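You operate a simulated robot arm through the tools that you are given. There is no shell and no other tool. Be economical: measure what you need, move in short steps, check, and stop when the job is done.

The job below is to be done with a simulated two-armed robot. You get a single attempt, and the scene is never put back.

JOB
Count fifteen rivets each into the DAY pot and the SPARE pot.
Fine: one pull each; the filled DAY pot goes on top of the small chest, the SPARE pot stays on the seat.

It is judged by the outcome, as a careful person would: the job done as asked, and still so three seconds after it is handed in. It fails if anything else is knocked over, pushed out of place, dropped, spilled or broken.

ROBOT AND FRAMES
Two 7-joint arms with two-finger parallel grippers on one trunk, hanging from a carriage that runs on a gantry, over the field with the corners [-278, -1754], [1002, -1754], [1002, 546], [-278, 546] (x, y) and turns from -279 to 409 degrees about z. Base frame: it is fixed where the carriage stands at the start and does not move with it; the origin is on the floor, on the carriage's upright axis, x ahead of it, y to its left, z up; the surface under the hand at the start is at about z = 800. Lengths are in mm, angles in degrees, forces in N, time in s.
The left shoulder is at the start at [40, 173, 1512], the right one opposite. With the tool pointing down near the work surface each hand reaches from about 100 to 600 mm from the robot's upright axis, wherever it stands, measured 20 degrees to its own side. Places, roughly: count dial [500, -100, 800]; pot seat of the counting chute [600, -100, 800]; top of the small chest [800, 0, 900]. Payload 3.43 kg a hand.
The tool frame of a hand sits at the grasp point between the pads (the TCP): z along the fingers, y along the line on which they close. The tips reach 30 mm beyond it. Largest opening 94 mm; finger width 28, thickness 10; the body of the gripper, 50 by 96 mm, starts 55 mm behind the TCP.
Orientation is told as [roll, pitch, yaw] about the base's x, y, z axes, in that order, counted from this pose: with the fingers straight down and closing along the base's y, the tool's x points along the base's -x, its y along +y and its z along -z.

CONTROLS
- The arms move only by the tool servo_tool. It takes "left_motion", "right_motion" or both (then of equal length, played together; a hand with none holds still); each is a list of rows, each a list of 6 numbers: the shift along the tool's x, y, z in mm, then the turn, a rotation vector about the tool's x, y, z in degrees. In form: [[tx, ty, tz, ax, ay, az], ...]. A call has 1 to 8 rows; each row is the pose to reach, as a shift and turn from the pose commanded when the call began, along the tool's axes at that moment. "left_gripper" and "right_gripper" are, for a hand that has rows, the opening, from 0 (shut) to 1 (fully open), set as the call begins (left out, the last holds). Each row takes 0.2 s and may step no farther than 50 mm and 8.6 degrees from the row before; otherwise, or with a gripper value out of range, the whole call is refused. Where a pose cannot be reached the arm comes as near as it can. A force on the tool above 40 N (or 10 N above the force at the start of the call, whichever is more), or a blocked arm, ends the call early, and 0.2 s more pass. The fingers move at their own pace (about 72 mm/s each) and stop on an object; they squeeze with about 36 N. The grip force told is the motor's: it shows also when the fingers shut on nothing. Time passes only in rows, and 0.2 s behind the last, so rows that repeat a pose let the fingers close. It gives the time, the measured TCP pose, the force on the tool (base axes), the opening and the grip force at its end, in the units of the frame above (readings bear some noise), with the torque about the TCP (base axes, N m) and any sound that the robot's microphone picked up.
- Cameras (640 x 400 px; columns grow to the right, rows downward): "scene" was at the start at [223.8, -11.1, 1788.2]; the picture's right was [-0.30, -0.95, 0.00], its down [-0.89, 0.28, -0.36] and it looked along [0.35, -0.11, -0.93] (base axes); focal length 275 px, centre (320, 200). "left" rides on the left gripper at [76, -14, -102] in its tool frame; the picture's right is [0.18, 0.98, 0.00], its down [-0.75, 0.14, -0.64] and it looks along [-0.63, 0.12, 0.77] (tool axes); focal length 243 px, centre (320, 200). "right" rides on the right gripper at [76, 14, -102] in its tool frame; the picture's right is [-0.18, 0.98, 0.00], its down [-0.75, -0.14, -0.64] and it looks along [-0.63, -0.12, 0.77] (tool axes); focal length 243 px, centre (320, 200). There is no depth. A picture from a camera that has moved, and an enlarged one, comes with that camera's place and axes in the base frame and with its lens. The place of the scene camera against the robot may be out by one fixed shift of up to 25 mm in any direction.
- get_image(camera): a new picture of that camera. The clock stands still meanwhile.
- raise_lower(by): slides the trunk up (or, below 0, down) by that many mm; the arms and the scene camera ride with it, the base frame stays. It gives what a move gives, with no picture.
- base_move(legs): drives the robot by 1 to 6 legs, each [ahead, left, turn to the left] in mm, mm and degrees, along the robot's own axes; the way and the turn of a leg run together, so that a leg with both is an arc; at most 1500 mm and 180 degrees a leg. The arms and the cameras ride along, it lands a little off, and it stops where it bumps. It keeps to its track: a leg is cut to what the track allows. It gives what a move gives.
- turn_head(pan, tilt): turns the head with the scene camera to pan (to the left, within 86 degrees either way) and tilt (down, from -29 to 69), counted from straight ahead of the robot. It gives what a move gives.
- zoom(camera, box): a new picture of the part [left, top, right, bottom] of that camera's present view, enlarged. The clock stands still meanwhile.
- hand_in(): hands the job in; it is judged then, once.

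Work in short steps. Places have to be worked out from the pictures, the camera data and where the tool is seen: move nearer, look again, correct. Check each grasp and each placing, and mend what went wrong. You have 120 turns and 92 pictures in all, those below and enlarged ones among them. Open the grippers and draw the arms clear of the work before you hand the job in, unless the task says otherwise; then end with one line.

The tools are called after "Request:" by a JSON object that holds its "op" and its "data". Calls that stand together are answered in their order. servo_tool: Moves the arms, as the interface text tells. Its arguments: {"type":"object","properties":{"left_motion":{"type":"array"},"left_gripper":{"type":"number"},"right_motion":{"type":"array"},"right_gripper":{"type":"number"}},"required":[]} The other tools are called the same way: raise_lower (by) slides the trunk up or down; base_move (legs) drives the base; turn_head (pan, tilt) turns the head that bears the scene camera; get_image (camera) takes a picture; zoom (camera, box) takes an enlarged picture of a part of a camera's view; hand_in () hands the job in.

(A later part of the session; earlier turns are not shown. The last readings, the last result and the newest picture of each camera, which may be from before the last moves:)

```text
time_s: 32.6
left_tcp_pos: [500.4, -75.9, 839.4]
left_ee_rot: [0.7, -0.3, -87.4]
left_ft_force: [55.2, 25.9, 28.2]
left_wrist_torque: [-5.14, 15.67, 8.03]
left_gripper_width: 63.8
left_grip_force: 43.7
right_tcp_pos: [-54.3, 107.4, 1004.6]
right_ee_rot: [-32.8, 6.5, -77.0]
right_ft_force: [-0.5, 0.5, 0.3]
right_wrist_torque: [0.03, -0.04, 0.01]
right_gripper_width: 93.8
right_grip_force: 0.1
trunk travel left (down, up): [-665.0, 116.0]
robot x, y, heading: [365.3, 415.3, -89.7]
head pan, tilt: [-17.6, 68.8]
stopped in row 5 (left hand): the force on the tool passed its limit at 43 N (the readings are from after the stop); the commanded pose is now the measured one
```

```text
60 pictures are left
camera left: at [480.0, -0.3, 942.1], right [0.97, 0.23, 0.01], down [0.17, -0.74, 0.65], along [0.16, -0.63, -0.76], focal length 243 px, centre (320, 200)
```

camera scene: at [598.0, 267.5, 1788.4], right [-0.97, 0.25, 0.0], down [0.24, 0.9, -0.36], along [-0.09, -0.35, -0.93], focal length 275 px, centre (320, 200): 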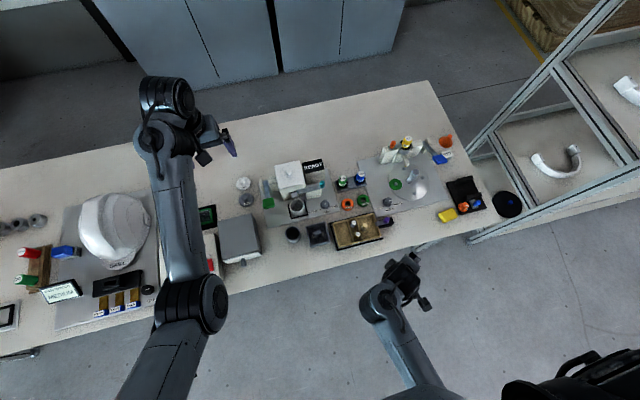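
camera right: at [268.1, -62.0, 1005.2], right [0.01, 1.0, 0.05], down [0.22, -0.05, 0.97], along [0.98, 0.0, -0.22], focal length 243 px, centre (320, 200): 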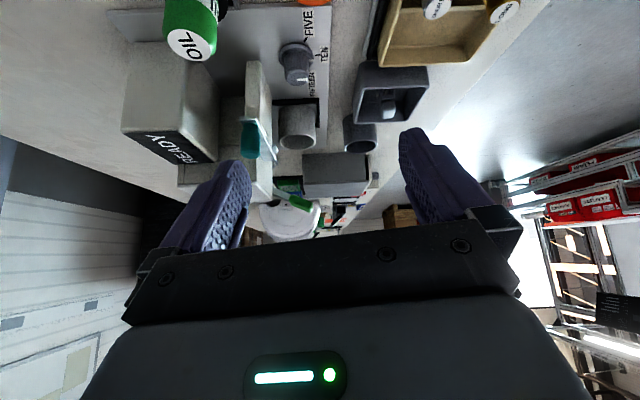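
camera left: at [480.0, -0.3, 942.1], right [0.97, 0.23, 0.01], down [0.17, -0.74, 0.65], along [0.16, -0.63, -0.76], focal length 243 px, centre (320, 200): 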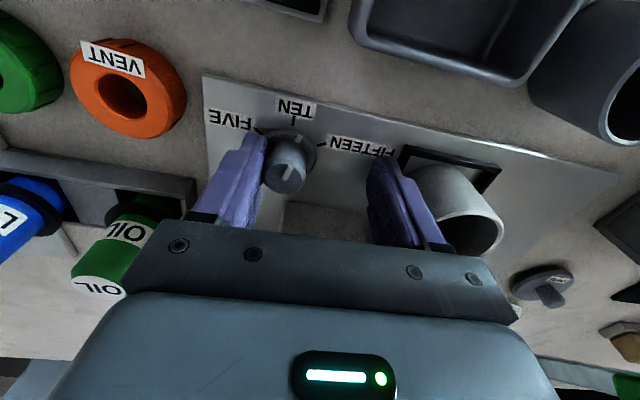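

The hand drifted in +x rather than turning cleanly, forcing the fingers open. I'll relieve it by opening the gripper, lift straight up and look.

Request:
{"op": "servo_tool", "data": {"left_motion": [[0, 0, 0, 0, 0, 0], [0, -5, -5, 0, 0, 0], [0, -10, -30, 0, 0, 0], [0, -10, -60, 0, 0, 0]], "left_gripper": 0.85}}

Request:
{"op": "zoom", "data": {"camera": "left", "box": [160, 40, 420, 220]}}

```text
time_s: 33.6
left_tcp_pos: [477.6, -76.6, 897.8]
left_ee_rot: [0.3, 0.1, -89.0]
left_ft_force: [0.6, -0.1, -0.5]
left_wrist_torque: [-0.04, -0.01, 0.01]
left_gripper_width: 79.8
left_grip_force: 0.0
right_tcp_pos: [-58.8, 109.7, 1004.7]
right_ee_rot: [-32.9, 6.4, -77.0]
right_ft_force: [0.4, -0.2, 0.0]
right_wrist_torque: [-0.03, 0.03, 0.01]
right_gripper_width: 94.0
right_grip_force: 0.1
trunk travel left (down, up): [-665.0, 116.0]
robot x, y, heading: [359.2, 413.9, -90.0]
head pan, tilt: [-17.6, 68.8]
```

```text
2.22 times, centred on (290, 130) of left
camera zoom: at [461.2, -0.8, 1001.8], right [0.98, 0.2, 0.01], down [0.15, -0.75, 0.64], along [0.13, -0.63, -0.77], focal length 539 px, centre (387, 356)
```

zoom: 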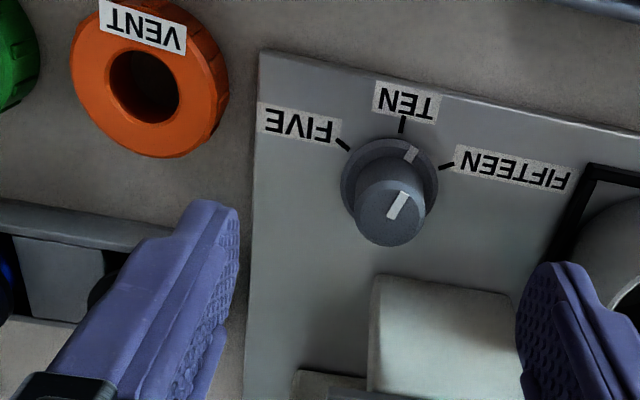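

The dial did turn roughly a third of the way. Before regripping, I'll test in free air whether the arm can yaw clockwise to about -125 here without drifting.

Request:
{"op": "servo_tool", "data": {"left_motion": [[0, 0, 0, 0, 0, 7], [0, 0, 0, 0, 0, 14], [0, 0, 0, 0, 0, 21], [0, 0, 0, 0, 0, 28], [0, 0, 0, 0, 0, 36]]}}

```text
time_s: 34.8
left_tcp_pos: [478.7, -75.2, 900.4]
left_ee_rot: [0.1, 0.2, -124.8]
left_ft_force: [-0.1, -0.4, -0.6]
left_wrist_torque: [0.0, -0.02, -0.03]
left_gripper_width: 80.0
left_grip_force: 0.1
right_tcp_pos: [-58.8, 108.3, 1004.2]
right_ee_rot: [-33.0, 6.5, -77.0]
right_ft_force: [0.3, 0.1, -0.1]
right_wrist_torque: [0.03, 0.0, 0.0]
right_gripper_width: 94.2
right_grip_force: 0.1
trunk travel left (down, up): [-665.0, 116.0]
robot x, y, heading: [360.9, 415.0, -90.0]
head pan, tilt: [-17.6, 68.8]
```

Free-air yaw is fine, so there was contact earlier. I'll check the teal bar and the pot for any disturbance.

Request:
{"op": "zoom", "data": {"camera": "scene", "box": [160, 170, 320, 270]}}

Request:
{"op": "get_image", "data": {"camera": "left"}}

```text
4.00 times, centred on (240, 220) of scene
camera zoom: at [353.4, 205.7, 1788.2], right [-0.95, 0.3, 0.0], down [0.28, 0.89, -0.36], along [-0.11, -0.35, -0.93], focal length 1100 px, centre (640, 120)
```

zoom: 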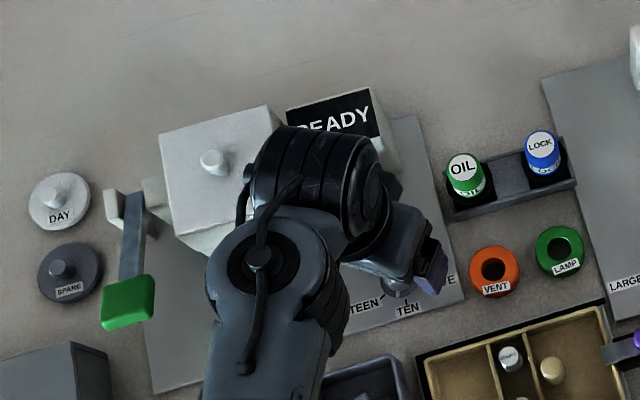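

```text
57 pictures are left
camera left: at [509.2, -5.1, 1002.8], right [0.91, -0.41, 0.0], down [-0.32, -0.7, 0.64], along [-0.26, -0.58, -0.77], focal length 243 px, centre (320, 200)
```

left: 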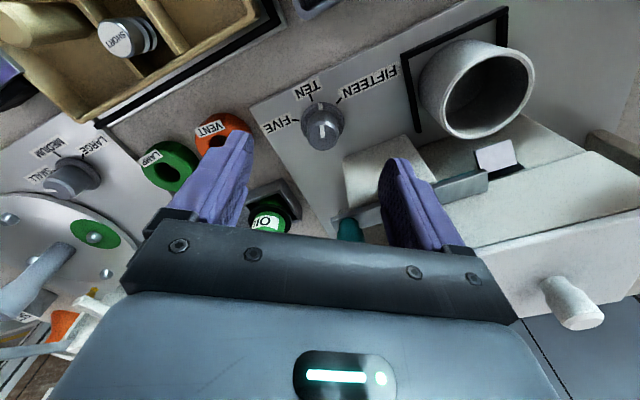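

Nothing was disturbed. I'll rotate back to yaw -85 with narrower fingers, descend, regrip, and turn in smaller steps.

Request:
{"op": "servo_tool", "data": {"left_motion": [[0, 0, 0, 0, 0, -8], [0, 0, 0, 0, 0, -16], [0, 0, 0, 0, 0, -24], [0, 0, 0, 0, 0, -32], [0, 0, 0, 0, 0, -38], [0, 0, 20, 0, 0, -38], [0, 0, 40, 0, 0, -38], [0, 0, 61, 0, 0, -38]], "left_gripper": 0.5}}

Request:
{"op": "servo_tool", "data": {"left_motion": [[0, 0, 0, 0, 0, 0], [0, 0, 0, 0, 0, 0], [0, 0, 0, 0, 0, 0]], "left_gripper": 0}}

```text
time_s: 36.5
left_tcp_pos: [479.3, -80.7, 854.2]
left_ee_rot: [0.2, -0.2, -86.5]
left_ft_force: [1.6, 1.9, 4.8]
left_wrist_torque: [-0.29, 0.11, 0.07]
left_gripper_width: 47.1
left_grip_force: 0.0
right_tcp_pos: [-59.7, 107.0, 1005.6]
right_ee_rot: [-33.1, 6.4, -77.0]
right_ft_force: [-0.7, -0.2, 0.8]
right_wrist_torque: [-0.01, -0.01, 0.02]
right_gripper_width: 94.2
right_grip_force: 0.1
trunk travel left (down, up): [-665.0, 116.0]
robot x, y, heading: [360.5, 411.1, -90.1]
head pan, tilt: [-17.6, 68.8]
stopped in row 8 (left hand): the force on the tool passed its limit at 64 N (the readings are from after the stop); the commanded pose is now the measured one
```

```text
time_s: 37.3
left_tcp_pos: [479.8, -80.9, 853.1]
left_ee_rot: [0.3, -0.2, -86.6]
left_ft_force: [3.5, 1.1, 5.1]
left_wrist_torque: [-0.34, 0.17, -0.03]
left_gripper_width: 24.1
left_grip_force: 45.0
right_tcp_pos: [-57.7, 107.0, 1005.2]
right_ee_rot: [-33.0, 6.5, -76.9]
right_ft_force: [0.1, 0.6, -0.4]
right_wrist_torque: [-0.01, -0.02, -0.04]
right_gripper_width: 94.3
right_grip_force: 0.0
trunk travel left (down, up): [-665.0, 116.0]
robot x, y, heading: [359.0, 417.6, -90.0]
head pan, tilt: [-17.6, 68.8]
```

A contact at z≈854, probably the gripper body on the teal knob, explains the earlier trouble. I'll release, rise, and tilt the hand 20° so the body leans toward the operator, then descend again.

Request:
{"op": "servo_tool", "data": {"left_motion": [[0, 0, 0, 0, 0, 0], [3, 0, -20, 0, 0, 0], [9, 0, -45, 0, 0, 0], [9, 0, -45, 0, -7, 0], [9, 0, -45, 0, -14, 0], [9, 0, -45, 0, -20, 0], [9, 0, -25, 0, -20, 0]], "left_gripper": 0.5}}

Request:
{"op": "zoom", "data": {"camera": "left", "box": [180, 40, 440, 240]}}

```text
time_s: 38.9
left_tcp_pos: [478.0, -70.6, 878.6]
left_ee_rot: [0.3, -20.3, -86.7]
left_ft_force: [0.0, 0.7, -0.2]
left_wrist_torque: [0.0, 0.03, 0.0]
left_gripper_width: 47.0
left_grip_force: 0.2
right_tcp_pos: [-59.0, 108.6, 1006.0]
right_ee_rot: [-33.0, 6.6, -77.0]
right_ft_force: [0.0, 0.3, 0.0]
right_wrist_torque: [0.04, -0.02, -0.03]
right_gripper_width: 94.1
right_grip_force: 0.1
trunk travel left (down, up): [-665.0, 116.0]
robot x, y, heading: [360.3, 415.7, -89.6]
head pan, tilt: [-17.6, 68.8]
```

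```text
2.00 times, centred on (310, 140) of left
camera zoom: at [456.4, 34.7, 948.6], right [0.97, 0.23, -0.06], down [0.17, -0.48, 0.86], along [0.17, -0.85, -0.5], focal length 485 px, centre (340, 320)
```

zoom: 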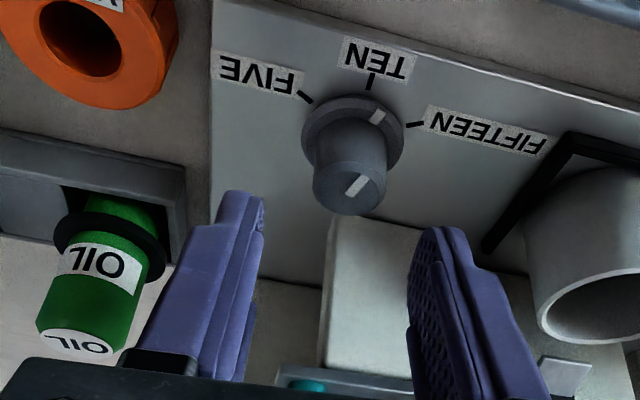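

The view is clear. I'll descend vertically (about 34 mm) and grip.

Request:
{"op": "servo_tool", "data": {"left_motion": [[4, 0, 17, 0, 0, 0], [8.4, 0, 33, 0, 0, 0], [8.4, 0, 33, 0, 0, 0]]}}

Request:
{"op": "servo_tool", "data": {"left_motion": [[0, 0, 0, 0, 0, 0], [0, 0, 0, 0, 0, 0], [0, 0, 0, 0, 0, 0]], "left_gripper": 0}}

Request:
{"op": "servo_tool", "data": {"left_motion": [[0, 0, 0, 1.7, 0, 4.7], [0, 0, 0, 3.4, 0, 9.4], [0, 0, 0, 5.1, 0, 14.1], [0, 0, 0, 6.8, 0, 18.8]]}}

```text
time_s: 39.7
left_tcp_pos: [478.4, -74.0, 846.6]
left_ee_rot: [0.1, -20.2, -86.7]
left_ft_force: [0.2, -0.1, 0.3]
left_wrist_torque: [-0.04, 0.02, 0.0]
left_gripper_width: 47.0
left_grip_force: 0.0
right_tcp_pos: [-58.3, 107.4, 1004.2]
right_ee_rot: [-33.0, 6.4, -77.0]
right_ft_force: [0.7, -0.3, -0.1]
right_wrist_torque: [0.0, 0.02, -0.01]
right_gripper_width: 94.1
right_grip_force: 0.1
trunk travel left (down, up): [-665.0, 116.0]
robot x, y, heading: [357.9, 410.8, -89.9]
head pan, tilt: [-17.6, 68.8]
```

```text
time_s: 40.5
left_tcp_pos: [478.2, -74.8, 846.7]
left_ee_rot: [0.3, -20.2, -86.7]
left_ft_force: [2.9, -1.8, -1.4]
left_wrist_torque: [-0.13, 0.46, 0.03]
left_gripper_width: 24.5
left_grip_force: 45.4
right_tcp_pos: [-57.6, 107.6, 1004.3]
right_ee_rot: [-32.9, 6.4, -77.0]
right_ft_force: [-0.2, 0.7, -0.8]
right_wrist_torque: [-0.02, 0.0, 0.0]
right_gripper_width: 93.9
right_grip_force: 0.1
trunk travel left (down, up): [-665.0, 116.0]
robot x, y, heading: [356.4, 417.2, -90.2]
head pan, tilt: [-17.6, 68.8]
```

```text
time_s: 41.5
left_tcp_pos: [480.8, -74.1, 846.1]
left_ee_rot: [0.4, -20.2, -106.8]
left_ft_force: [7.5, 9.7, 22.1]
left_wrist_torque: [-0.48, 0.65, 0.0]
left_gripper_width: 24.3
left_grip_force: 44.3
right_tcp_pos: [-57.9, 108.0, 1005.0]
right_ee_rot: [-32.9, 6.5, -76.9]
right_ft_force: [-0.4, -0.3, -0.6]
right_wrist_torque: [0.04, 0.0, 0.02]
right_gripper_width: 94.0
right_grip_force: 0.1
trunk travel left (down, up): [-665.0, 116.0]
robot x, y, heading: [363.0, 413.3, -90.0]
head pan, tilt: [-17.6, 68.8]
```

That worked: 20° turned with small forces. I'll turn another 20°.

Request:
{"op": "servo_tool", "data": {"left_motion": [[0, 0, 0, 1.7, 0, 4.7], [0, 0, 0, 3.4, 0, 9.4], [0, 0, 0, 5.1, 0, 14.1], [0, 0, 0, 6.8, 0, 18.8]]}}

Request:
{"op": "zoom", "data": {"camera": "left", "box": [200, 20, 460, 220]}}

```text
time_s: 42.5
left_tcp_pos: [482.3, -75.9, 845.9]
left_ee_rot: [0.7, -19.9, -126.8]
left_ft_force: [11.2, 5.7, 25.2]
left_wrist_torque: [0.32, 0.47, 0.02]
left_gripper_width: 24.0
left_grip_force: 45.1
right_tcp_pos: [-56.8, 108.8, 1004.2]
right_ee_rot: [-32.9, 6.4, -77.0]
right_ft_force: [0.6, 0.5, -0.1]
right_wrist_torque: [0.0, 0.02, 0.02]
right_gripper_width: 93.9
right_grip_force: 0.0
trunk travel left (down, up): [-665.0, 116.0]
robot x, y, heading: [360.9, 411.3, -89.8]
head pan, tilt: [-17.6, 68.8]
```

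```text
2.00 times, centred on (330, 120) of left
camera zoom: at [532.8, 18.4, 916.0], right [0.89, -0.45, -0.05], down [-0.18, -0.47, 0.86], along [-0.41, -0.76, -0.5], focal length 485 px, centre (300, 360)
```

zoom: 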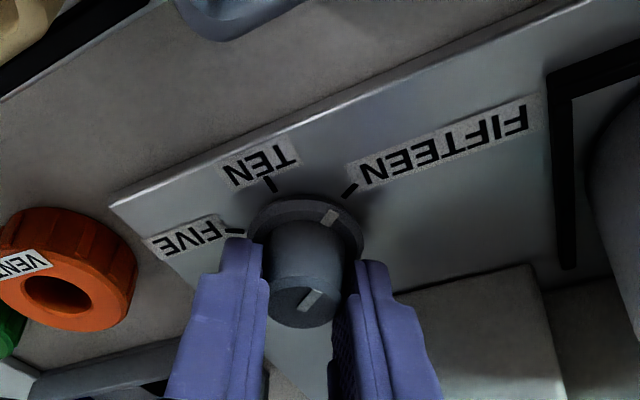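

The pointer appears to be on FIFTEEN. I'll release, lift straight up and check.

Request:
{"op": "servo_tool", "data": {"left_motion": [[0, 0, 0, 0, 0, 0], [0, 0, 0, 0, 0, 0], [-7, 0, -19, 0, 0, 0], [-17, 0, -47, 0, 0, 0], [-34, 0, -94, 0, 0, 0]], "left_gripper": 0.55}}

Request:
{"op": "zoom", "data": {"camera": "left", "box": [180, 40, 500, 240]}}

```text
time_s: 43.7
left_tcp_pos: [478.0, -72.9, 947.6]
left_ee_rot: [0.5, -19.9, -126.7]
left_ft_force: [-0.2, 0.7, 0.8]
left_wrist_torque: [0.0, 0.04, 0.02]
left_gripper_width: 51.6
left_grip_force: 0.0
right_tcp_pos: [-59.5, 107.8, 1005.0]
right_ee_rot: [-33.0, 6.5, -77.0]
right_ft_force: [-0.2, 0.0, 0.1]
right_wrist_torque: [0.0, 0.0, 0.03]
right_gripper_width: 94.3
right_grip_force: 0.1
trunk travel left (down, up): [-665.0, 116.0]
robot x, y, heading: [356.7, 411.6, -89.7]
head pan, tilt: [-17.6, 68.8]
```

```text
2.00 times, centred on (340, 140) of left
camera zoom: at [528.9, 22.0, 1018.1], right [0.89, -0.45, -0.06], down [-0.18, -0.47, 0.86], along [-0.41, -0.76, -0.5], focal length 485 px, centre (280, 320)
```

zoom: 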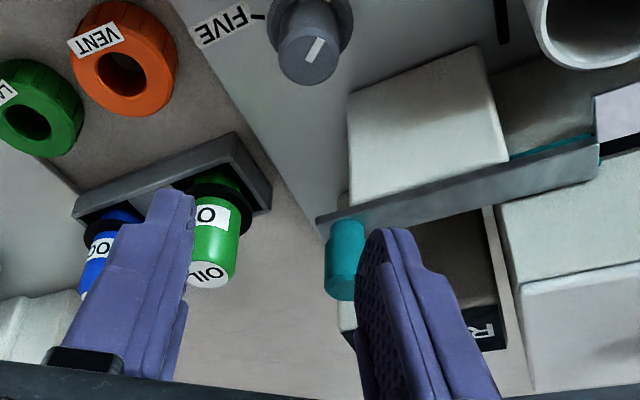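

Request:
{"op": "zoom", "data": {"camera": "left", "box": [250, 0, 410, 100]}}

```text
4.00 times, centred on (330, 50) of left
camera zoom: at [528.9, 22.0, 1018.1], right [0.89, -0.45, -0.06], down [-0.18, -0.47, 0.86], along [-0.41, -0.76, -0.5], focal length 970 px, centre (280, 800)
```

zoom: 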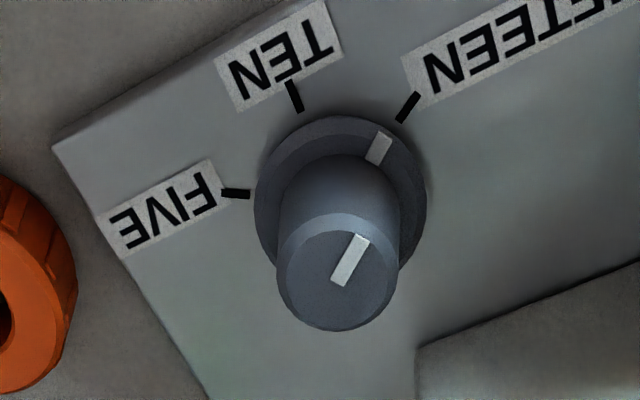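

The dial is on FIFTEEN. Next is the green lever: I'll raise the hand, yaw back to -90 and shift the base left so the lever is in front of the left arm.

Request:
{"op": "servo_tool", "data": {"left_motion": [[-10, 0, -28, -2.5, 0, -7], [-17, 0, -47, -5, 0, -14], [-24, 0, -66, -7.5, 0, -21], [-24, 0, -66, -10, 0, -28], [-24, 0, -66, -12.5, 0, -34.7]]}}

Request:
{"op": "base_move", "data": {"legs": [[0, 180, 0]]}}

Request:
{"op": "get_image", "data": {"camera": "left"}}

```text
time_s: 44.9
left_tcp_pos: [477.4, -74.8, 1014.5]
left_ee_rot: [0.3, -20.2, -89.6]
left_ft_force: [-0.5, 0.4, 0.5]
left_wrist_torque: [0.0, -0.01, 0.05]
left_gripper_width: 51.6
left_grip_force: 0.0
right_tcp_pos: [-58.0, 107.6, 1005.5]
right_ee_rot: [-33.0, 6.6, -76.8]
right_ft_force: [0.9, -0.6, 0.5]
right_wrist_torque: [0.01, -0.03, 0.01]
right_gripper_width: 94.0
right_grip_force: 0.1
trunk travel left (down, up): [-665.0, 116.0]
robot x, y, heading: [361.5, 410.6, -89.9]
head pan, tilt: [-17.6, 68.8]
```

```text
time_s: 46.4
left_tcp_pos: [653.9, -75.4, 1015.1]
left_ee_rot: [0.2, -20.2, -89.8]
left_ft_force: [0.2, 0.2, 0.1]
left_wrist_torque: [0.0, -0.02, 0.0]
left_gripper_width: 51.6
left_grip_force: 0.1
right_tcp_pos: [119.6, 108.4, 1004.9]
right_ee_rot: [-33.0, 6.5, -77.0]
right_ft_force: [1.0, 0.3, 0.3]
right_wrist_torque: [-0.02, 0.0, -0.02]
right_gripper_width: 94.3
right_grip_force: 0.0
trunk travel left (down, up): [-665.0, 116.0]
robot x, y, heading: [542.2, 412.8, -90.0]
head pan, tilt: [-17.6, 68.8]
```

```text
52 pictures are left
camera left: at [639.4, 32.1, 1085.4], right [0.98, 0.18, -0.06], down [0.14, -0.49, 0.86], along [0.12, -0.86, -0.5], focal length 243 px, centre (320, 200)
```

left: 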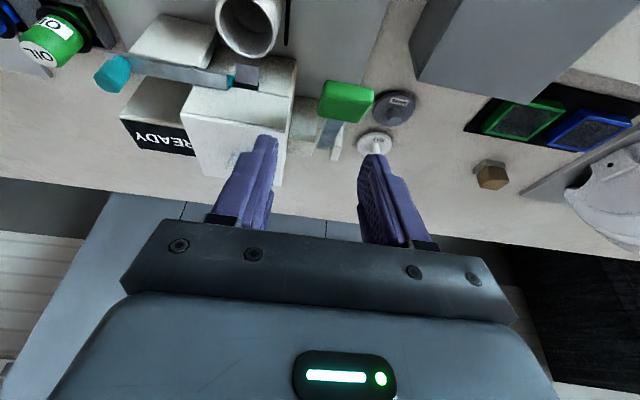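

I'll look more closely at the lever and shutter in this view.

Request:
{"op": "zoom", "data": {"camera": "left", "box": [90, 0, 410, 200]}}

```text
2.00 times, centred on (250, 100) of left
camera zoom: at [639.4, 32.1, 1085.4], right [0.98, 0.18, -0.06], down [0.14, -0.49, 0.86], along [0.12, -0.86, -0.5], focal length 485 px, centre (460, 400)
```

zoom: 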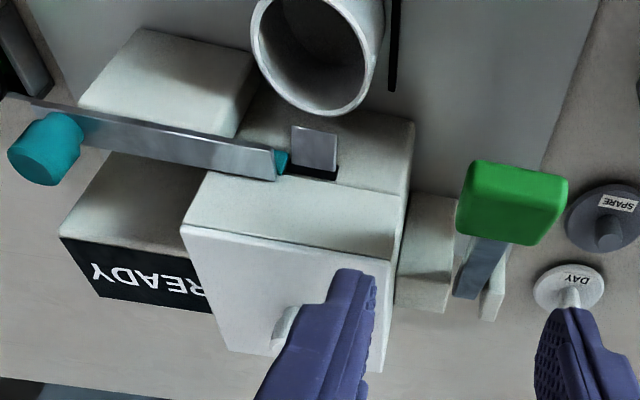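

The green handle block is centred near (678,-111,892) on a bar rising from a pivot near (680,-210,840), so the pull is a downward stroke. I'll close the fingers and bring the tips just above the block.

Request:
{"op": "servo_tool", "data": {"left_motion": [[-3, 12, 30, 0, 0, 0], [-6.6, 24, 61, 0, 0, 0], [-6.6, 24, 61, 0, 0, 0]], "left_gripper": 0}}

Request:
{"op": "get_image", "data": {"camera": "left"}}

Request:
{"op": "zoom", "data": {"camera": "scene", "box": [200, 150, 360, 250]}}

```text
time_s: 47.2
left_tcp_pos: [678.7, -101.7, 960.5]
left_ee_rot: [0.2, -20.2, -89.9]
left_ft_force: [0.5, -0.6, -0.8]
left_wrist_torque: [0.03, 0.0, 0.0]
left_gripper_width: 0.3
left_grip_force: 32.6
right_tcp_pos: [118.9, 107.8, 1005.4]
right_ee_rot: [-33.0, 6.5, -77.0]
right_ft_force: [-0.3, 1.1, 0.3]
right_wrist_torque: [-0.02, 0.0, 0.02]
right_gripper_width: 94.1
right_grip_force: 0.1
trunk travel left (down, up): [-665.0, 116.0]
robot x, y, heading: [537.9, 413.8, -90.3]
head pan, tilt: [-17.6, 68.8]
```

```text
50 pictures are left
camera left: at [663.7, 5.6, 1030.3], right [0.98, 0.18, -0.06], down [0.14, -0.49, 0.86], along [0.12, -0.86, -0.5], focal length 243 px, centre (320, 200)
```

left: 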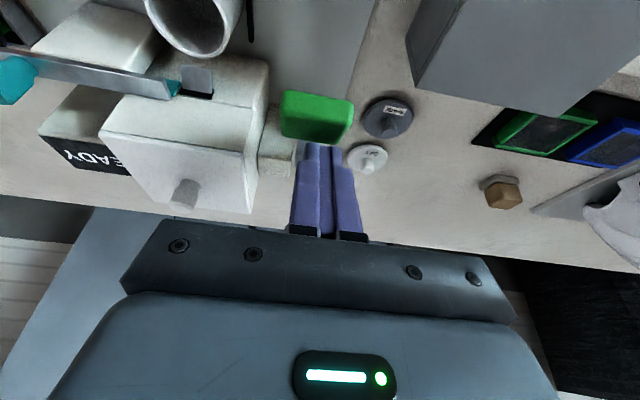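

```text
4.00 times, centred on (280, 200) of scene
camera zoom: at [531.5, 206.1, 1788.2], right [-0.95, 0.3, 0.0], down [0.28, 0.89, -0.36], along [-0.11, -0.35, -0.93], focal length 1100 px, centre (480, 200)
```

zoom: 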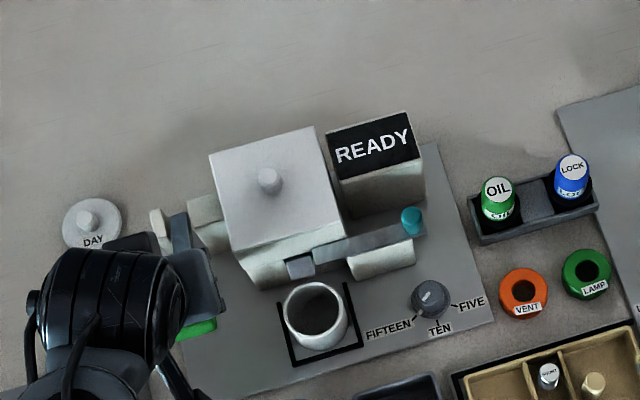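

The tips are over the block and the dial reads FIFTEEN. I'll press straight down in steps.

Request:
{"op": "servo_tool", "data": {"left_motion": [[6.8, 0, 18.8, 0, 0, 0], [10.3, 0, 28.2, 0, 0, 0], [13.7, 0, 37.6, 0, 0, 0], [17.1, 0, 47, 0, 0, 0]]}}

Request:
{"op": "get_image", "data": {"camera": "left"}}

```text
time_s: 48.2
left_tcp_pos: [678.7, -102.2, 912.7]
left_ee_rot: [0.2, -20.1, -89.8]
left_ft_force: [-0.7, 2.1, 6.0]
left_wrist_torque: [0.08, 0.03, 0.0]
left_gripper_width: 0.0
left_grip_force: 33.2
right_tcp_pos: [119.8, 107.2, 1004.1]
right_ee_rot: [-32.9, 6.5, -77.0]
right_ft_force: [0.8, 0.3, 0.1]
right_wrist_torque: [0.0, 0.02, 0.01]
right_gripper_width: 94.3
right_grip_force: 0.0
trunk travel left (down, up): [-665.0, 116.0]
robot x, y, heading: [534.0, 409.5, -90.0]
head pan, tilt: [-17.6, 68.8]
```

```text
48 pictures are left
camera left: at [663.3, 4.7, 981.9], right [0.98, 0.18, -0.06], down [0.14, -0.48, 0.86], along [0.12, -0.86, -0.5], focal length 243 px, centre (320, 200)
```

left: 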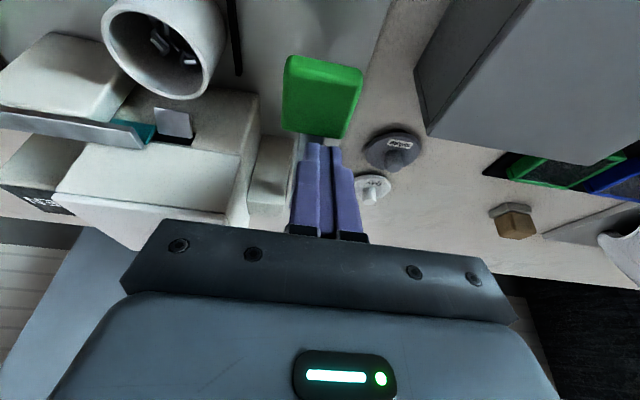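

Rivets are already falling into the pot. I'll check the pot and the display.

Request:
{"op": "zoom", "data": {"camera": "left", "box": [80, 0, 280, 140]}}

Request:
{"op": "zoom", "data": {"camera": "scene", "box": [240, 165, 320, 245]}}

```text
2.86 times, centred on (180, 70) of left
camera zoom: at [663.3, 4.7, 981.9], right [0.98, 0.18, -0.06], down [0.14, -0.48, 0.86], along [0.12, -0.86, -0.5], focal length 693 px, centre (720, 571)
```

zoom: 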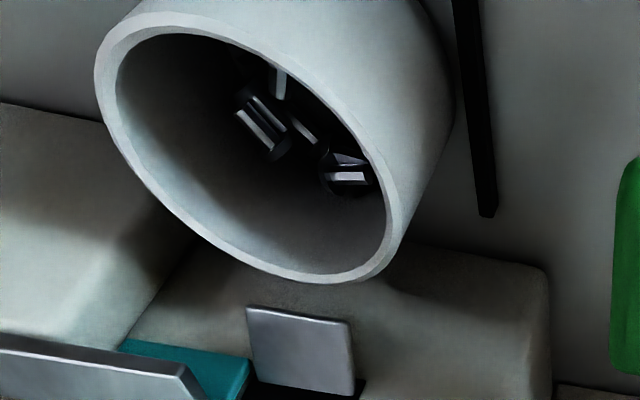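

```text
5.00 times, centred on (280, 205) of scene
camera zoom: at [531.5, 206.0, 1788.3], right [-0.95, 0.3, 0.0], down [0.28, 0.89, -0.36], along [-0.11, -0.35, -0.93], focal length 1375 px, centre (520, 175)
```

zoom: 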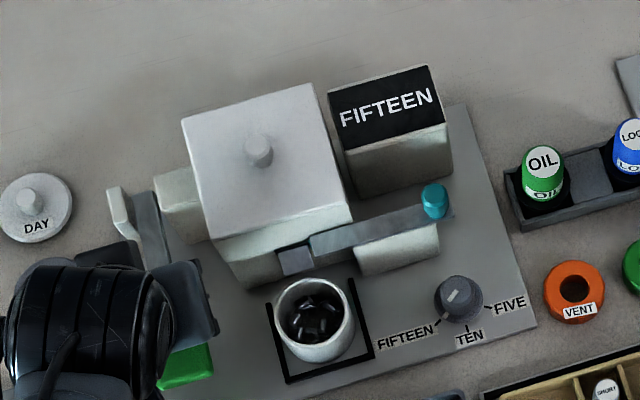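

The display says FIFTEEN and the pot holds rivets. I'll lift off the lever and check that it returns.

Request:
{"op": "servo_tool", "data": {"left_motion": [[-10, 0, -28, 0, 0, 0], [-20, 0, -56, 0, 0, 0], [-37, 0, -100, 0, 0, 0]]}}

Request:
{"op": "get_image", "data": {"camera": "left"}}

Request:
{"op": "zoom", "data": {"camera": "scene", "box": [200, 150, 360, 250]}}

```text
time_s: 49.0
left_tcp_pos: [678.2, -105.7, 1015.5]
left_ee_rot: [0.2, -20.1, -89.8]
left_ft_force: [0.1, -0.6, 0.5]
left_wrist_torque: [-0.01, 0.0, 0.0]
left_gripper_width: 0.4
left_grip_force: 33.6
right_tcp_pos: [119.4, 107.8, 1005.2]
right_ee_rot: [-33.1, 6.5, -77.0]
right_ft_force: [0.0, -0.9, 0.1]
right_wrist_torque: [0.0, -0.01, 0.02]
right_gripper_width: 94.2
right_grip_force: 0.0
trunk travel left (down, up): [-665.0, 116.0]
robot x, y, heading: [538.2, 411.4, -90.1]
head pan, tilt: [-17.6, 68.8]
```

```text
45 pictures are left
camera left: at [663.1, 2.0, 1086.0], right [0.98, 0.18, -0.06], down [0.14, -0.49, 0.86], along [0.12, -0.86, -0.5], focal length 243 px, centre (320, 200)
```

left: 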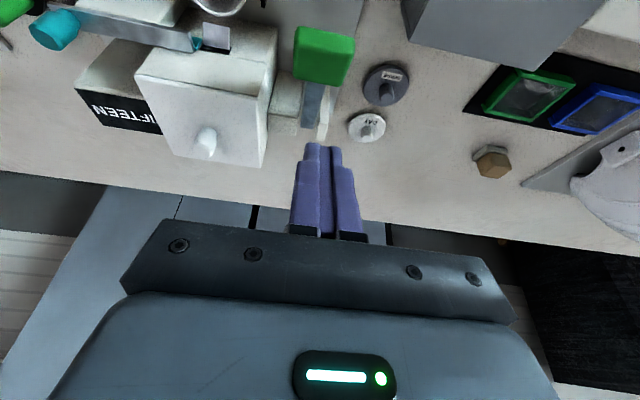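

```text
4.00 times, centred on (280, 200) of scene
camera zoom: at [531.6, 205.9, 1788.2], right [-0.95, 0.3, 0.0], down [0.28, 0.89, -0.36], along [-0.11, -0.35, -0.93], focal length 1100 px, centre (480, 200)
```

zoom: 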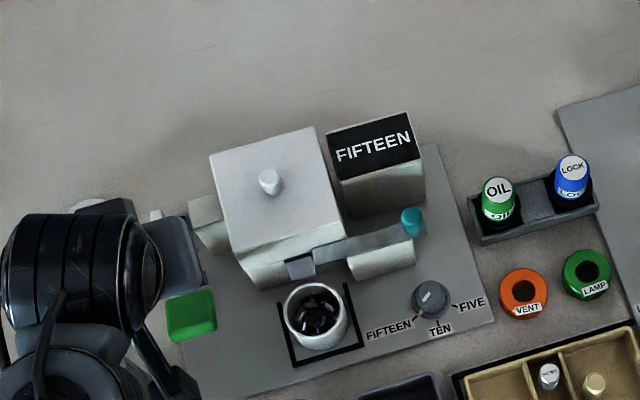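

The lever is back up and the display reads FIFTEEN. Next I'll move the filled DAY pot to the chest. I'll shift the base right so the pot lies to the left arm's side, and open the hand over the pot.

Request:
{"op": "base_move", "data": {"legs": [[0, -90, 0]]}}

Request:
{"op": "servo_tool", "data": {"left_motion": [[28, 0, 20, 0, 0, 0], [40, -3, 50, 0, 0, 0], [48, -5, 70, 0, 0, 0]], "left_gripper": 0.82}}

Request:
{"op": "get_image", "data": {"camera": "left"}}

```text
time_s: 50.1
left_tcp_pos: [587.9, -105.0, 1015.0]
left_ee_rot: [0.2, -20.3, -89.8]
left_ft_force: [1.0, 0.4, -0.4]
left_wrist_torque: [-0.01, 0.0, 0.0]
left_gripper_width: 0.0
left_grip_force: 32.9
right_tcp_pos: [28.9, 108.9, 1004.4]
right_ee_rot: [-33.0, 6.5, -77.1]
right_ft_force: [-0.2, -0.3, 0.5]
right_wrist_torque: [-0.02, -0.01, 0.0]
right_gripper_width: 93.9
right_grip_force: 0.1
trunk travel left (down, up): [-665.0, 116.0]
robot x, y, heading: [449.7, 415.5, -90.0]
head pan, tilt: [-17.6, 68.8]
```

```text
time_s: 50.9
left_tcp_pos: [583.8, -87.8, 932.4]
left_ee_rot: [0.3, -20.2, -89.9]
left_ft_force: [-0.5, 0.0, -0.1]
left_wrist_torque: [-0.04, 0.01, 0.0]
left_gripper_width: 76.9
left_grip_force: 0.1
right_tcp_pos: [29.4, 109.5, 1004.7]
right_ee_rot: [-33.0, 6.5, -77.1]
right_ft_force: [-0.3, 0.3, 0.5]
right_wrist_torque: [0.01, 0.01, -0.01]
right_gripper_width: 94.2
right_grip_force: 0.0
trunk travel left (down, up): [-665.0, 116.0]
robot x, y, heading: [448.2, 414.2, -90.1]
head pan, tilt: [-17.6, 68.8]
```

```text
43 pictures are left
camera left: at [568.7, 19.6, 1002.8], right [0.98, 0.18, -0.06], down [0.14, -0.48, 0.86], along [0.12, -0.86, -0.5], focal length 243 px, centre (320, 200)
```

left: 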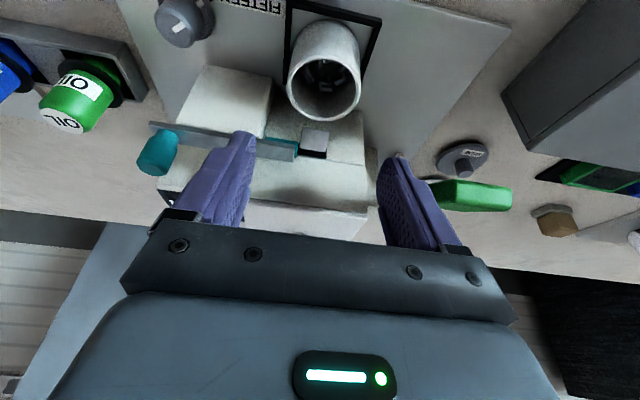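

The pot rim is at about (581,-86) with a diameter near 50. I'll descend with the fingers on either side and check.

Request:
{"op": "servo_tool", "data": {"left_motion": [[12, -1, 26, 0, 0, 0], [24, -2, 52, 0, 0, 0], [35, -2.3, 78.8, 0, 0, 0], [35, -2.3, 78.8, 0, 0, 0]]}}

Request:
{"op": "get_image", "data": {"camera": "left"}}

```text
time_s: 51.9
left_tcp_pos: [580.1, -80.3, 848.0]
left_ee_rot: [0.1, -20.2, -89.9]
left_ft_force: [-0.4, -0.2, 1.1]
left_wrist_torque: [-0.04, 0.0, 0.0]
left_gripper_width: 77.1
left_grip_force: 0.1
right_tcp_pos: [29.1, 107.9, 1005.2]
right_ee_rot: [-33.0, 6.5, -77.1]
right_ft_force: [-0.3, -0.4, 0.1]
right_wrist_torque: [0.05, -0.03, -0.01]
right_gripper_width: 93.8
right_grip_force: 0.0
trunk travel left (down, up): [-665.0, 116.0]
robot x, y, heading: [446.8, 412.0, -89.9]
head pan, tilt: [-17.6, 68.8]
```

```text
42 pictures are left
camera left: at [565.9, 26.4, 918.4], right [0.98, 0.18, -0.06], down [0.14, -0.49, 0.86], along [0.12, -0.86, -0.5], focal length 243 px, centre (320, 200)
```

left: 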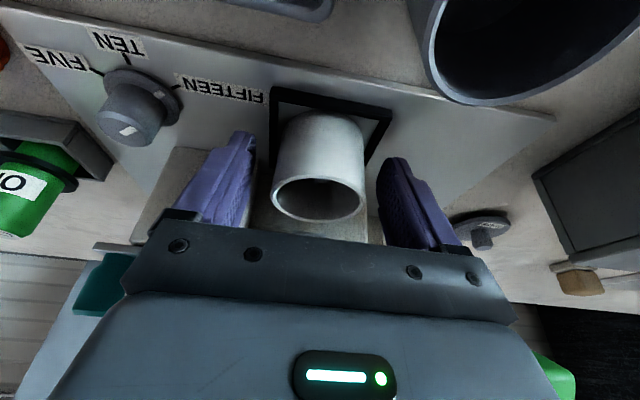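

The pot is centred between the fingers. Closing.

Request:
{"op": "servo_tool", "data": {"left_motion": [[0, 0, 0, 0, 0, 0], [0, 0, 0, 0, 0, 0], [0, 0, 0, 0, 0, 0]], "left_gripper": 0}}

Request:
{"op": "servo_tool", "data": {"left_motion": [[-3, 0, -9, 0, 0, 0], [-7, 0, -19, 0, 0, 0], [-7, 0, -19, 0, 0, 0]]}}

Request:
{"op": "get_image", "data": {"camera": "left"}}

```text
time_s: 52.7
left_tcp_pos: [581.5, -80.8, 848.6]
left_ee_rot: [0.1, -20.2, -89.8]
left_ft_force: [0.4, -0.6, -0.1]
left_wrist_torque: [-0.05, -0.03, 0.0]
left_gripper_width: 53.6
left_grip_force: 36.5
right_tcp_pos: [30.0, 107.5, 1004.4]
right_ee_rot: [-33.0, 6.5, -77.1]
right_ft_force: [-0.1, 1.3, 0.4]
right_wrist_torque: [0.01, -0.02, 0.02]
right_gripper_width: 94.1
right_grip_force: 0.1
trunk travel left (down, up): [-665.0, 116.0]
robot x, y, heading: [450.3, 410.8, -90.0]
head pan, tilt: [-17.6, 68.8]
```

```text
time_s: 53.5
left_tcp_pos: [581.7, -79.7, 866.5]
left_ee_rot: [0.2, -20.1, -89.9]
left_ft_force: [0.7, 0.5, -1.3]
left_wrist_torque: [0.01, 0.03, -0.01]
left_gripper_width: 53.1
left_grip_force: 35.8
right_tcp_pos: [29.6, 109.2, 1006.2]
right_ee_rot: [-33.0, 6.5, -77.1]
right_ft_force: [-0.6, 0.6, -0.4]
right_wrist_torque: [0.02, 0.02, 0.01]
right_gripper_width: 94.1
right_grip_force: 0.0
trunk travel left (down, up): [-665.0, 116.0]
robot x, y, heading: [453.6, 415.5, -89.9]
head pan, tilt: [-17.6, 68.8]
```

```text
41 pictures are left
camera left: at [565.7, 26.9, 937.4], right [0.98, 0.18, -0.06], down [0.14, -0.49, 0.86], along [0.12, -0.86, -0.5], focal length 243 px, centre (320, 200)
```

left: 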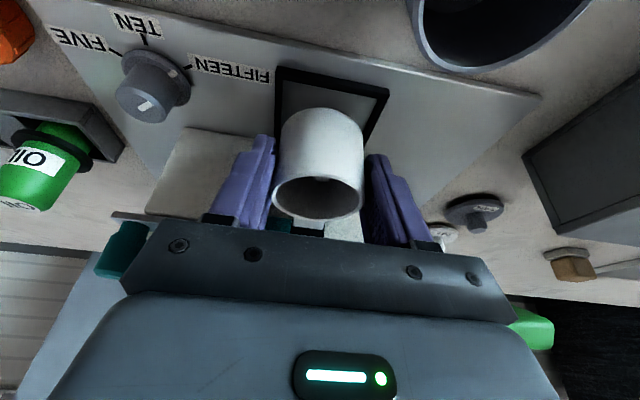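

The DAY pot is lifted. I'll ease it back from under the spout, then raise it well clear.

Request:
{"op": "servo_tool", "data": {"left_motion": [[14, 0, -5, 0, 0, 0], [12, 0, -26, 0, 0, 0], [3, 0, -65, 0, 0, 0], [-6, 0, -104, 0, 0, 0], [-21, 0, -146, 0, 0, 0]]}}

Request:
{"op": "base_move", "data": {"legs": [[0, 205, 0]]}}

Request:
{"op": "get_image", "data": {"camera": "left"}}

Request:
{"op": "get_image", "data": {"camera": "scene"}}

```text
time_s: 54.7
left_tcp_pos: [582.8, -45.9, 1014.0]
left_ee_rot: [0.4, -20.2, -89.8]
left_ft_force: [0.1, 0.1, 0.4]
left_wrist_torque: [0.0, 0.0, 0.02]
left_gripper_width: 53.0
left_grip_force: 35.7
right_tcp_pos: [30.0, 108.7, 1005.2]
right_ee_rot: [-33.1, 6.5, -76.9]
right_ft_force: [-0.4, -0.5, -0.3]
right_wrist_torque: [-0.02, -0.03, 0.01]
right_gripper_width: 94.1
right_grip_force: 0.1
trunk travel left (down, up): [-665.0, 116.0]
robot x, y, heading: [448.2, 412.1, -90.1]
head pan, tilt: [-17.6, 68.8]
```

```text
time_s: 56.3
left_tcp_pos: [779.2, -46.5, 1014.8]
left_ee_rot: [0.3, -20.2, -89.7]
left_ft_force: [0.2, 0.3, -0.2]
left_wrist_torque: [-0.01, 0.01, -0.04]
left_gripper_width: 53.2
left_grip_force: 35.7
right_tcp_pos: [225.7, 107.7, 1005.2]
right_ee_rot: [-33.0, 6.5, -77.0]
right_ft_force: [0.5, -0.5, -0.2]
right_wrist_torque: [-0.03, 0.02, 0.0]
right_gripper_width: 94.1
right_grip_force: 0.1
trunk travel left (down, up): [-665.0, 116.0]
robot x, y, heading: [642.9, 413.1, -89.9]
head pan, tilt: [-17.6, 68.8]
```

```text
40 pictures are left
camera left: at [763.6, 60.2, 1084.9], right [0.98, 0.18, -0.06], down [0.14, -0.49, 0.86], along [0.12, -0.86, -0.5], focal length 243 px, centre (320, 200)
```

left: 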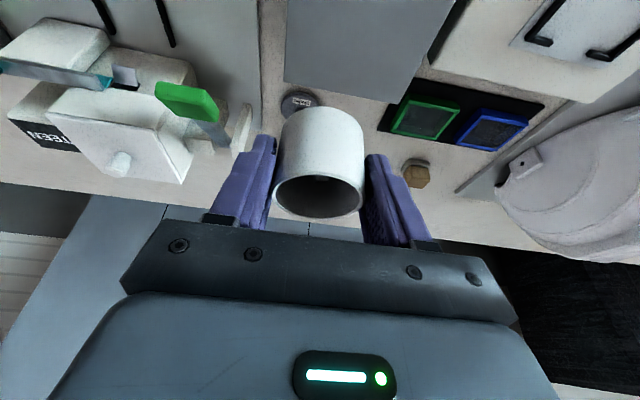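

```text
39 pictures are left
camera scene: at [638.4, 206.0, 1788.2], right [-0.95, 0.3, 0.0], down [0.28, 0.89, -0.36], along [-0.11, -0.35, -0.93], focal length 275 px, centre (320, 200)
```

scene: 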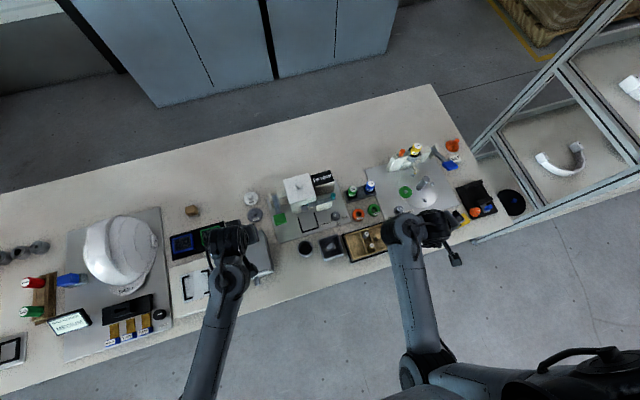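

I place the chest top at x≈740–850, y≈-75–50, z≈900. I'll bring the pot over the centre (797,-12), with its base about 15 mm above, and check.

Request:
{"op": "servo_tool", "data": {"left_motion": [[20, 6, 5, 0, 0, 0], [38, 12, 18, 0, 0, 0], [56, 18, 32, 0, 0, 0], [56, 18, 32, 0, 0, 0]]}}

Request:
{"op": "get_image", "data": {"camera": "left"}}

Request:
{"op": "zoom", "data": {"camera": "scene", "box": [160, 180, 320, 300]}}

```text
time_s: 57.3
left_tcp_pos: [795.0, -3.3, 964.9]
left_ee_rot: [0.2, -20.3, -89.8]
left_ft_force: [-0.2, 0.5, -0.5]
left_wrist_torque: [0.01, 0.04, 0.0]
left_gripper_width: 52.9
left_grip_force: 36.1
right_tcp_pos: [225.7, 109.5, 1004.9]
right_ee_rot: [-33.1, 6.5, -77.0]
right_ft_force: [0.2, -0.9, 0.8]
right_wrist_torque: [0.01, 0.01, -0.02]
right_gripper_width: 94.3
right_grip_force: 0.1
trunk travel left (down, up): [-665.0, 116.0]
robot x, y, heading: [644.9, 417.2, -89.7]
head pan, tilt: [-17.6, 68.8]
```

```text
38 pictures are left
camera left: at [780.3, 102.9, 1035.7], right [0.98, 0.18, -0.06], down [0.14, -0.49, 0.86], along [0.12, -0.86, -0.5], focal length 243 px, centre (320, 200)
```

left: 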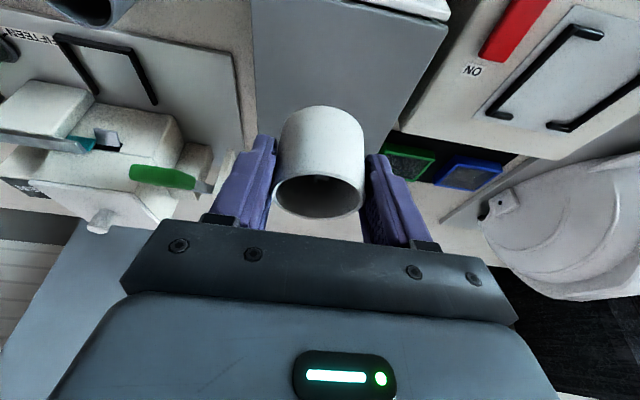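

```text
3.33 times, centred on (240, 240) of scene
camera zoom: at [638.1, 205.9, 1788.2], right [-0.95, 0.3, 0.0], down [0.28, 0.89, -0.36], along [-0.11, -0.35, -0.93], focal length 917 px, centre (587, 67)
```

zoom: 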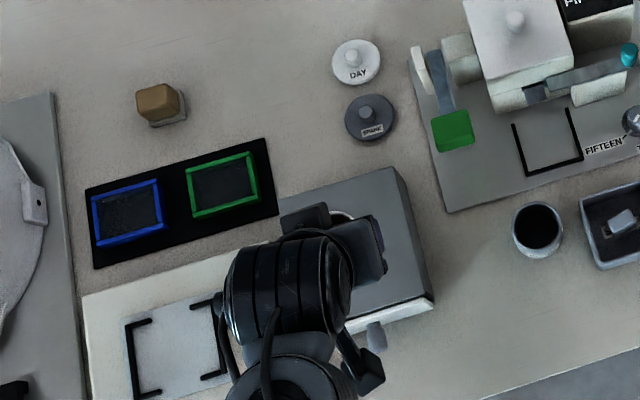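

The pot is over the middle of the chest top. I'll lower it in small steps, watching the force.

Request:
{"op": "servo_tool", "data": {"left_motion": [[3.4, 0, 9.4, 0, 0, 0], [5.1, 0, 14.1, 0, 0, 0]]}}

Request:
{"op": "servo_tool", "data": {"left_motion": [[0.7, 0, 1.9, 0, 0, 0], [1.4, 0, 3.8, 0, 0, 0], [2.1, 0, 5.6, 0, 0, 0]]}}

```text
time_s: 57.9
left_tcp_pos: [796.0, -5.0, 949.7]
left_ee_rot: [0.3, -20.2, -89.7]
left_ft_force: [0.0, -0.2, -0.1]
left_wrist_torque: [-0.03, 0.02, -0.02]
left_gripper_width: 52.7
left_grip_force: 35.9
right_tcp_pos: [225.2, 108.6, 1005.1]
right_ee_rot: [-33.0, 6.4, -77.0]
right_ft_force: [0.9, -1.0, -0.3]
right_wrist_torque: [-0.01, -0.02, -0.01]
right_gripper_width: 93.9
right_grip_force: 0.1
trunk travel left (down, up): [-665.0, 116.0]
robot x, y, heading: [644.3, 414.3, -90.2]
head pan, tilt: [-17.6, 68.8]
```

```text
time_s: 58.7
left_tcp_pos: [796.0, -4.5, 944.4]
left_ee_rot: [0.2, -20.3, -89.8]
left_ft_force: [0.2, 0.5, 0.6]
left_wrist_torque: [0.0, -0.02, 0.0]
left_gripper_width: 52.7
left_grip_force: 36.3
right_tcp_pos: [225.2, 108.0, 1004.8]
right_ee_rot: [-33.0, 6.5, -77.0]
right_ft_force: [0.2, 0.4, 0.1]
right_wrist_torque: [0.02, 0.01, 0.01]
right_gripper_width: 93.8
right_grip_force: 0.1
trunk travel left (down, up): [-665.0, 116.0]
robot x, y, heading: [640.4, 413.8, -90.0]
head pan, tilt: [-17.6, 68.8]
```

No contact yet at 944. I'll continue in 2 mm steps.

Request:
{"op": "servo_tool", "data": {"left_motion": [[0.7, 0, 1.9, 0, 0, 0], [1.4, 0, 3.8, 0, 0, 0]]}}

Request:
{"op": "get_image", "data": {"camera": "left"}}

```text
time_s: 59.3
left_tcp_pos: [797.2, -4.6, 939.7]
left_ee_rot: [0.3, -20.1, -89.8]
left_ft_force: [-0.4, 0.3, -0.5]
left_wrist_torque: [-0.03, 0.0, 0.03]
left_gripper_width: 53.0
left_grip_force: 35.7
right_tcp_pos: [225.4, 109.0, 1005.1]
right_ee_rot: [-33.0, 6.4, -76.9]
right_ft_force: [0.1, 0.1, -0.3]
right_wrist_torque: [-0.02, 0.01, -0.04]
right_gripper_width: 94.2
right_grip_force: 0.0
trunk travel left (down, up): [-665.0, 116.0]
robot x, y, heading: [641.8, 416.0, -90.0]
head pan, tilt: [-17.6, 68.8]
```

```text
36 pictures are left
camera left: at [780.8, 101.7, 1010.9], right [0.98, 0.18, -0.06], down [0.14, -0.49, 0.86], along [0.12, -0.86, -0.5], focal length 243 px, centre (320, 200)
```

left: 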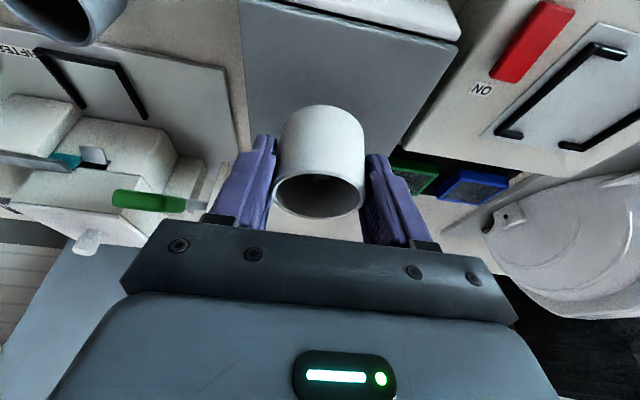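

The pot is a bit toward the back of the chest top. I'll shift 20 mm toward the front while still in the air, then keep lowering.

Request:
{"op": "servo_tool", "data": {"left_motion": [[9, 2, -3.4, 0, 0, 0], [18.8, 4, -6.8, 0, 0, 0], [19.8, 4, -4, 0, 0, 0], [20.8, 4, -1.2, 0, 0, 0]]}}

Request:
{"op": "servo_tool", "data": {"left_motion": [[0.7, 0, 1.9, 0, 0, 0], [1.4, 0, 3.8, 0, 0, 0]]}}

```text
time_s: 60.3
left_tcp_pos: [801.3, 15.0, 934.7]
left_ee_rot: [0.2, -20.3, -89.8]
left_ft_force: [-0.3, 0.0, -0.1]
left_wrist_torque: [0.01, -0.01, 0.03]
left_gripper_width: 52.8
left_grip_force: 35.9
right_tcp_pos: [225.9, 107.4, 1004.7]
right_ee_rot: [-32.9, 6.5, -77.0]
right_ft_force: [0.2, 0.5, -0.6]
right_wrist_torque: [0.03, -0.01, -0.03]
right_gripper_width: 94.0
right_grip_force: 0.1
trunk travel left (down, up): [-665.0, 116.0]
robot x, y, heading: [646.1, 411.5, -90.1]
head pan, tilt: [-17.6, 68.8]
```

```text
time_s: 60.9
left_tcp_pos: [800.4, 15.3, 930.1]
left_ee_rot: [0.2, -20.1, -89.9]
left_ft_force: [0.3, -0.2, -0.2]
left_wrist_torque: [0.02, 0.01, 0.03]
left_gripper_width: 52.4
left_grip_force: 35.8
right_tcp_pos: [225.9, 108.6, 1004.5]
right_ee_rot: [-33.0, 6.4, -77.0]
right_ft_force: [0.1, 0.3, 1.2]
right_wrist_torque: [-0.02, 0.01, 0.03]
right_gripper_width: 94.2
right_grip_force: 0.1
trunk travel left (down, up): [-665.0, 116.0]
robot x, y, heading: [646.0, 416.3, -89.9]
head pan, tilt: [-17.6, 68.8]
```

Request:
{"op": "get_image", "data": {"camera": "left"}}

Request:
{"op": "zoom", "data": {"camera": "scene", "box": [170, 190, 310, 290]}}

```text
35 pictures are left
camera left: at [785.0, 122.2, 1000.8], right [0.98, 0.18, -0.06], down [0.14, -0.49, 0.86], along [0.12, -0.86, -0.5], focal length 243 px, centre (320, 200)
```

left: 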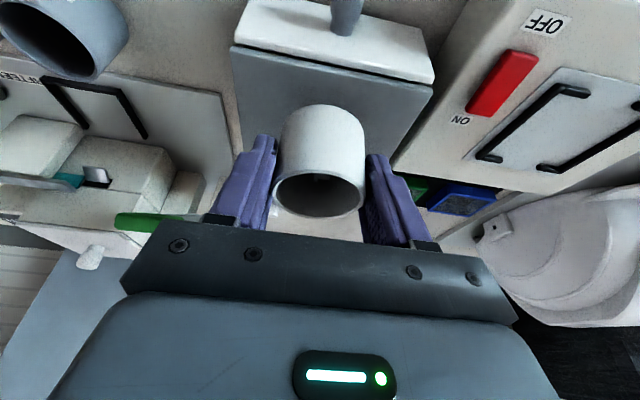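

```text
4.00 times, centred on (240, 240) of scene
camera zoom: at [638.1, 206.0, 1788.2], right [-0.95, 0.3, 0.0], down [0.28, 0.89, -0.36], along [-0.11, -0.35, -0.93], focal length 1100 px, centre (640, 40)
```

zoom: 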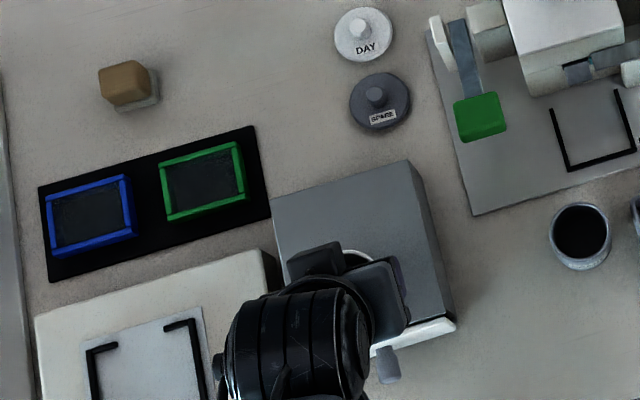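

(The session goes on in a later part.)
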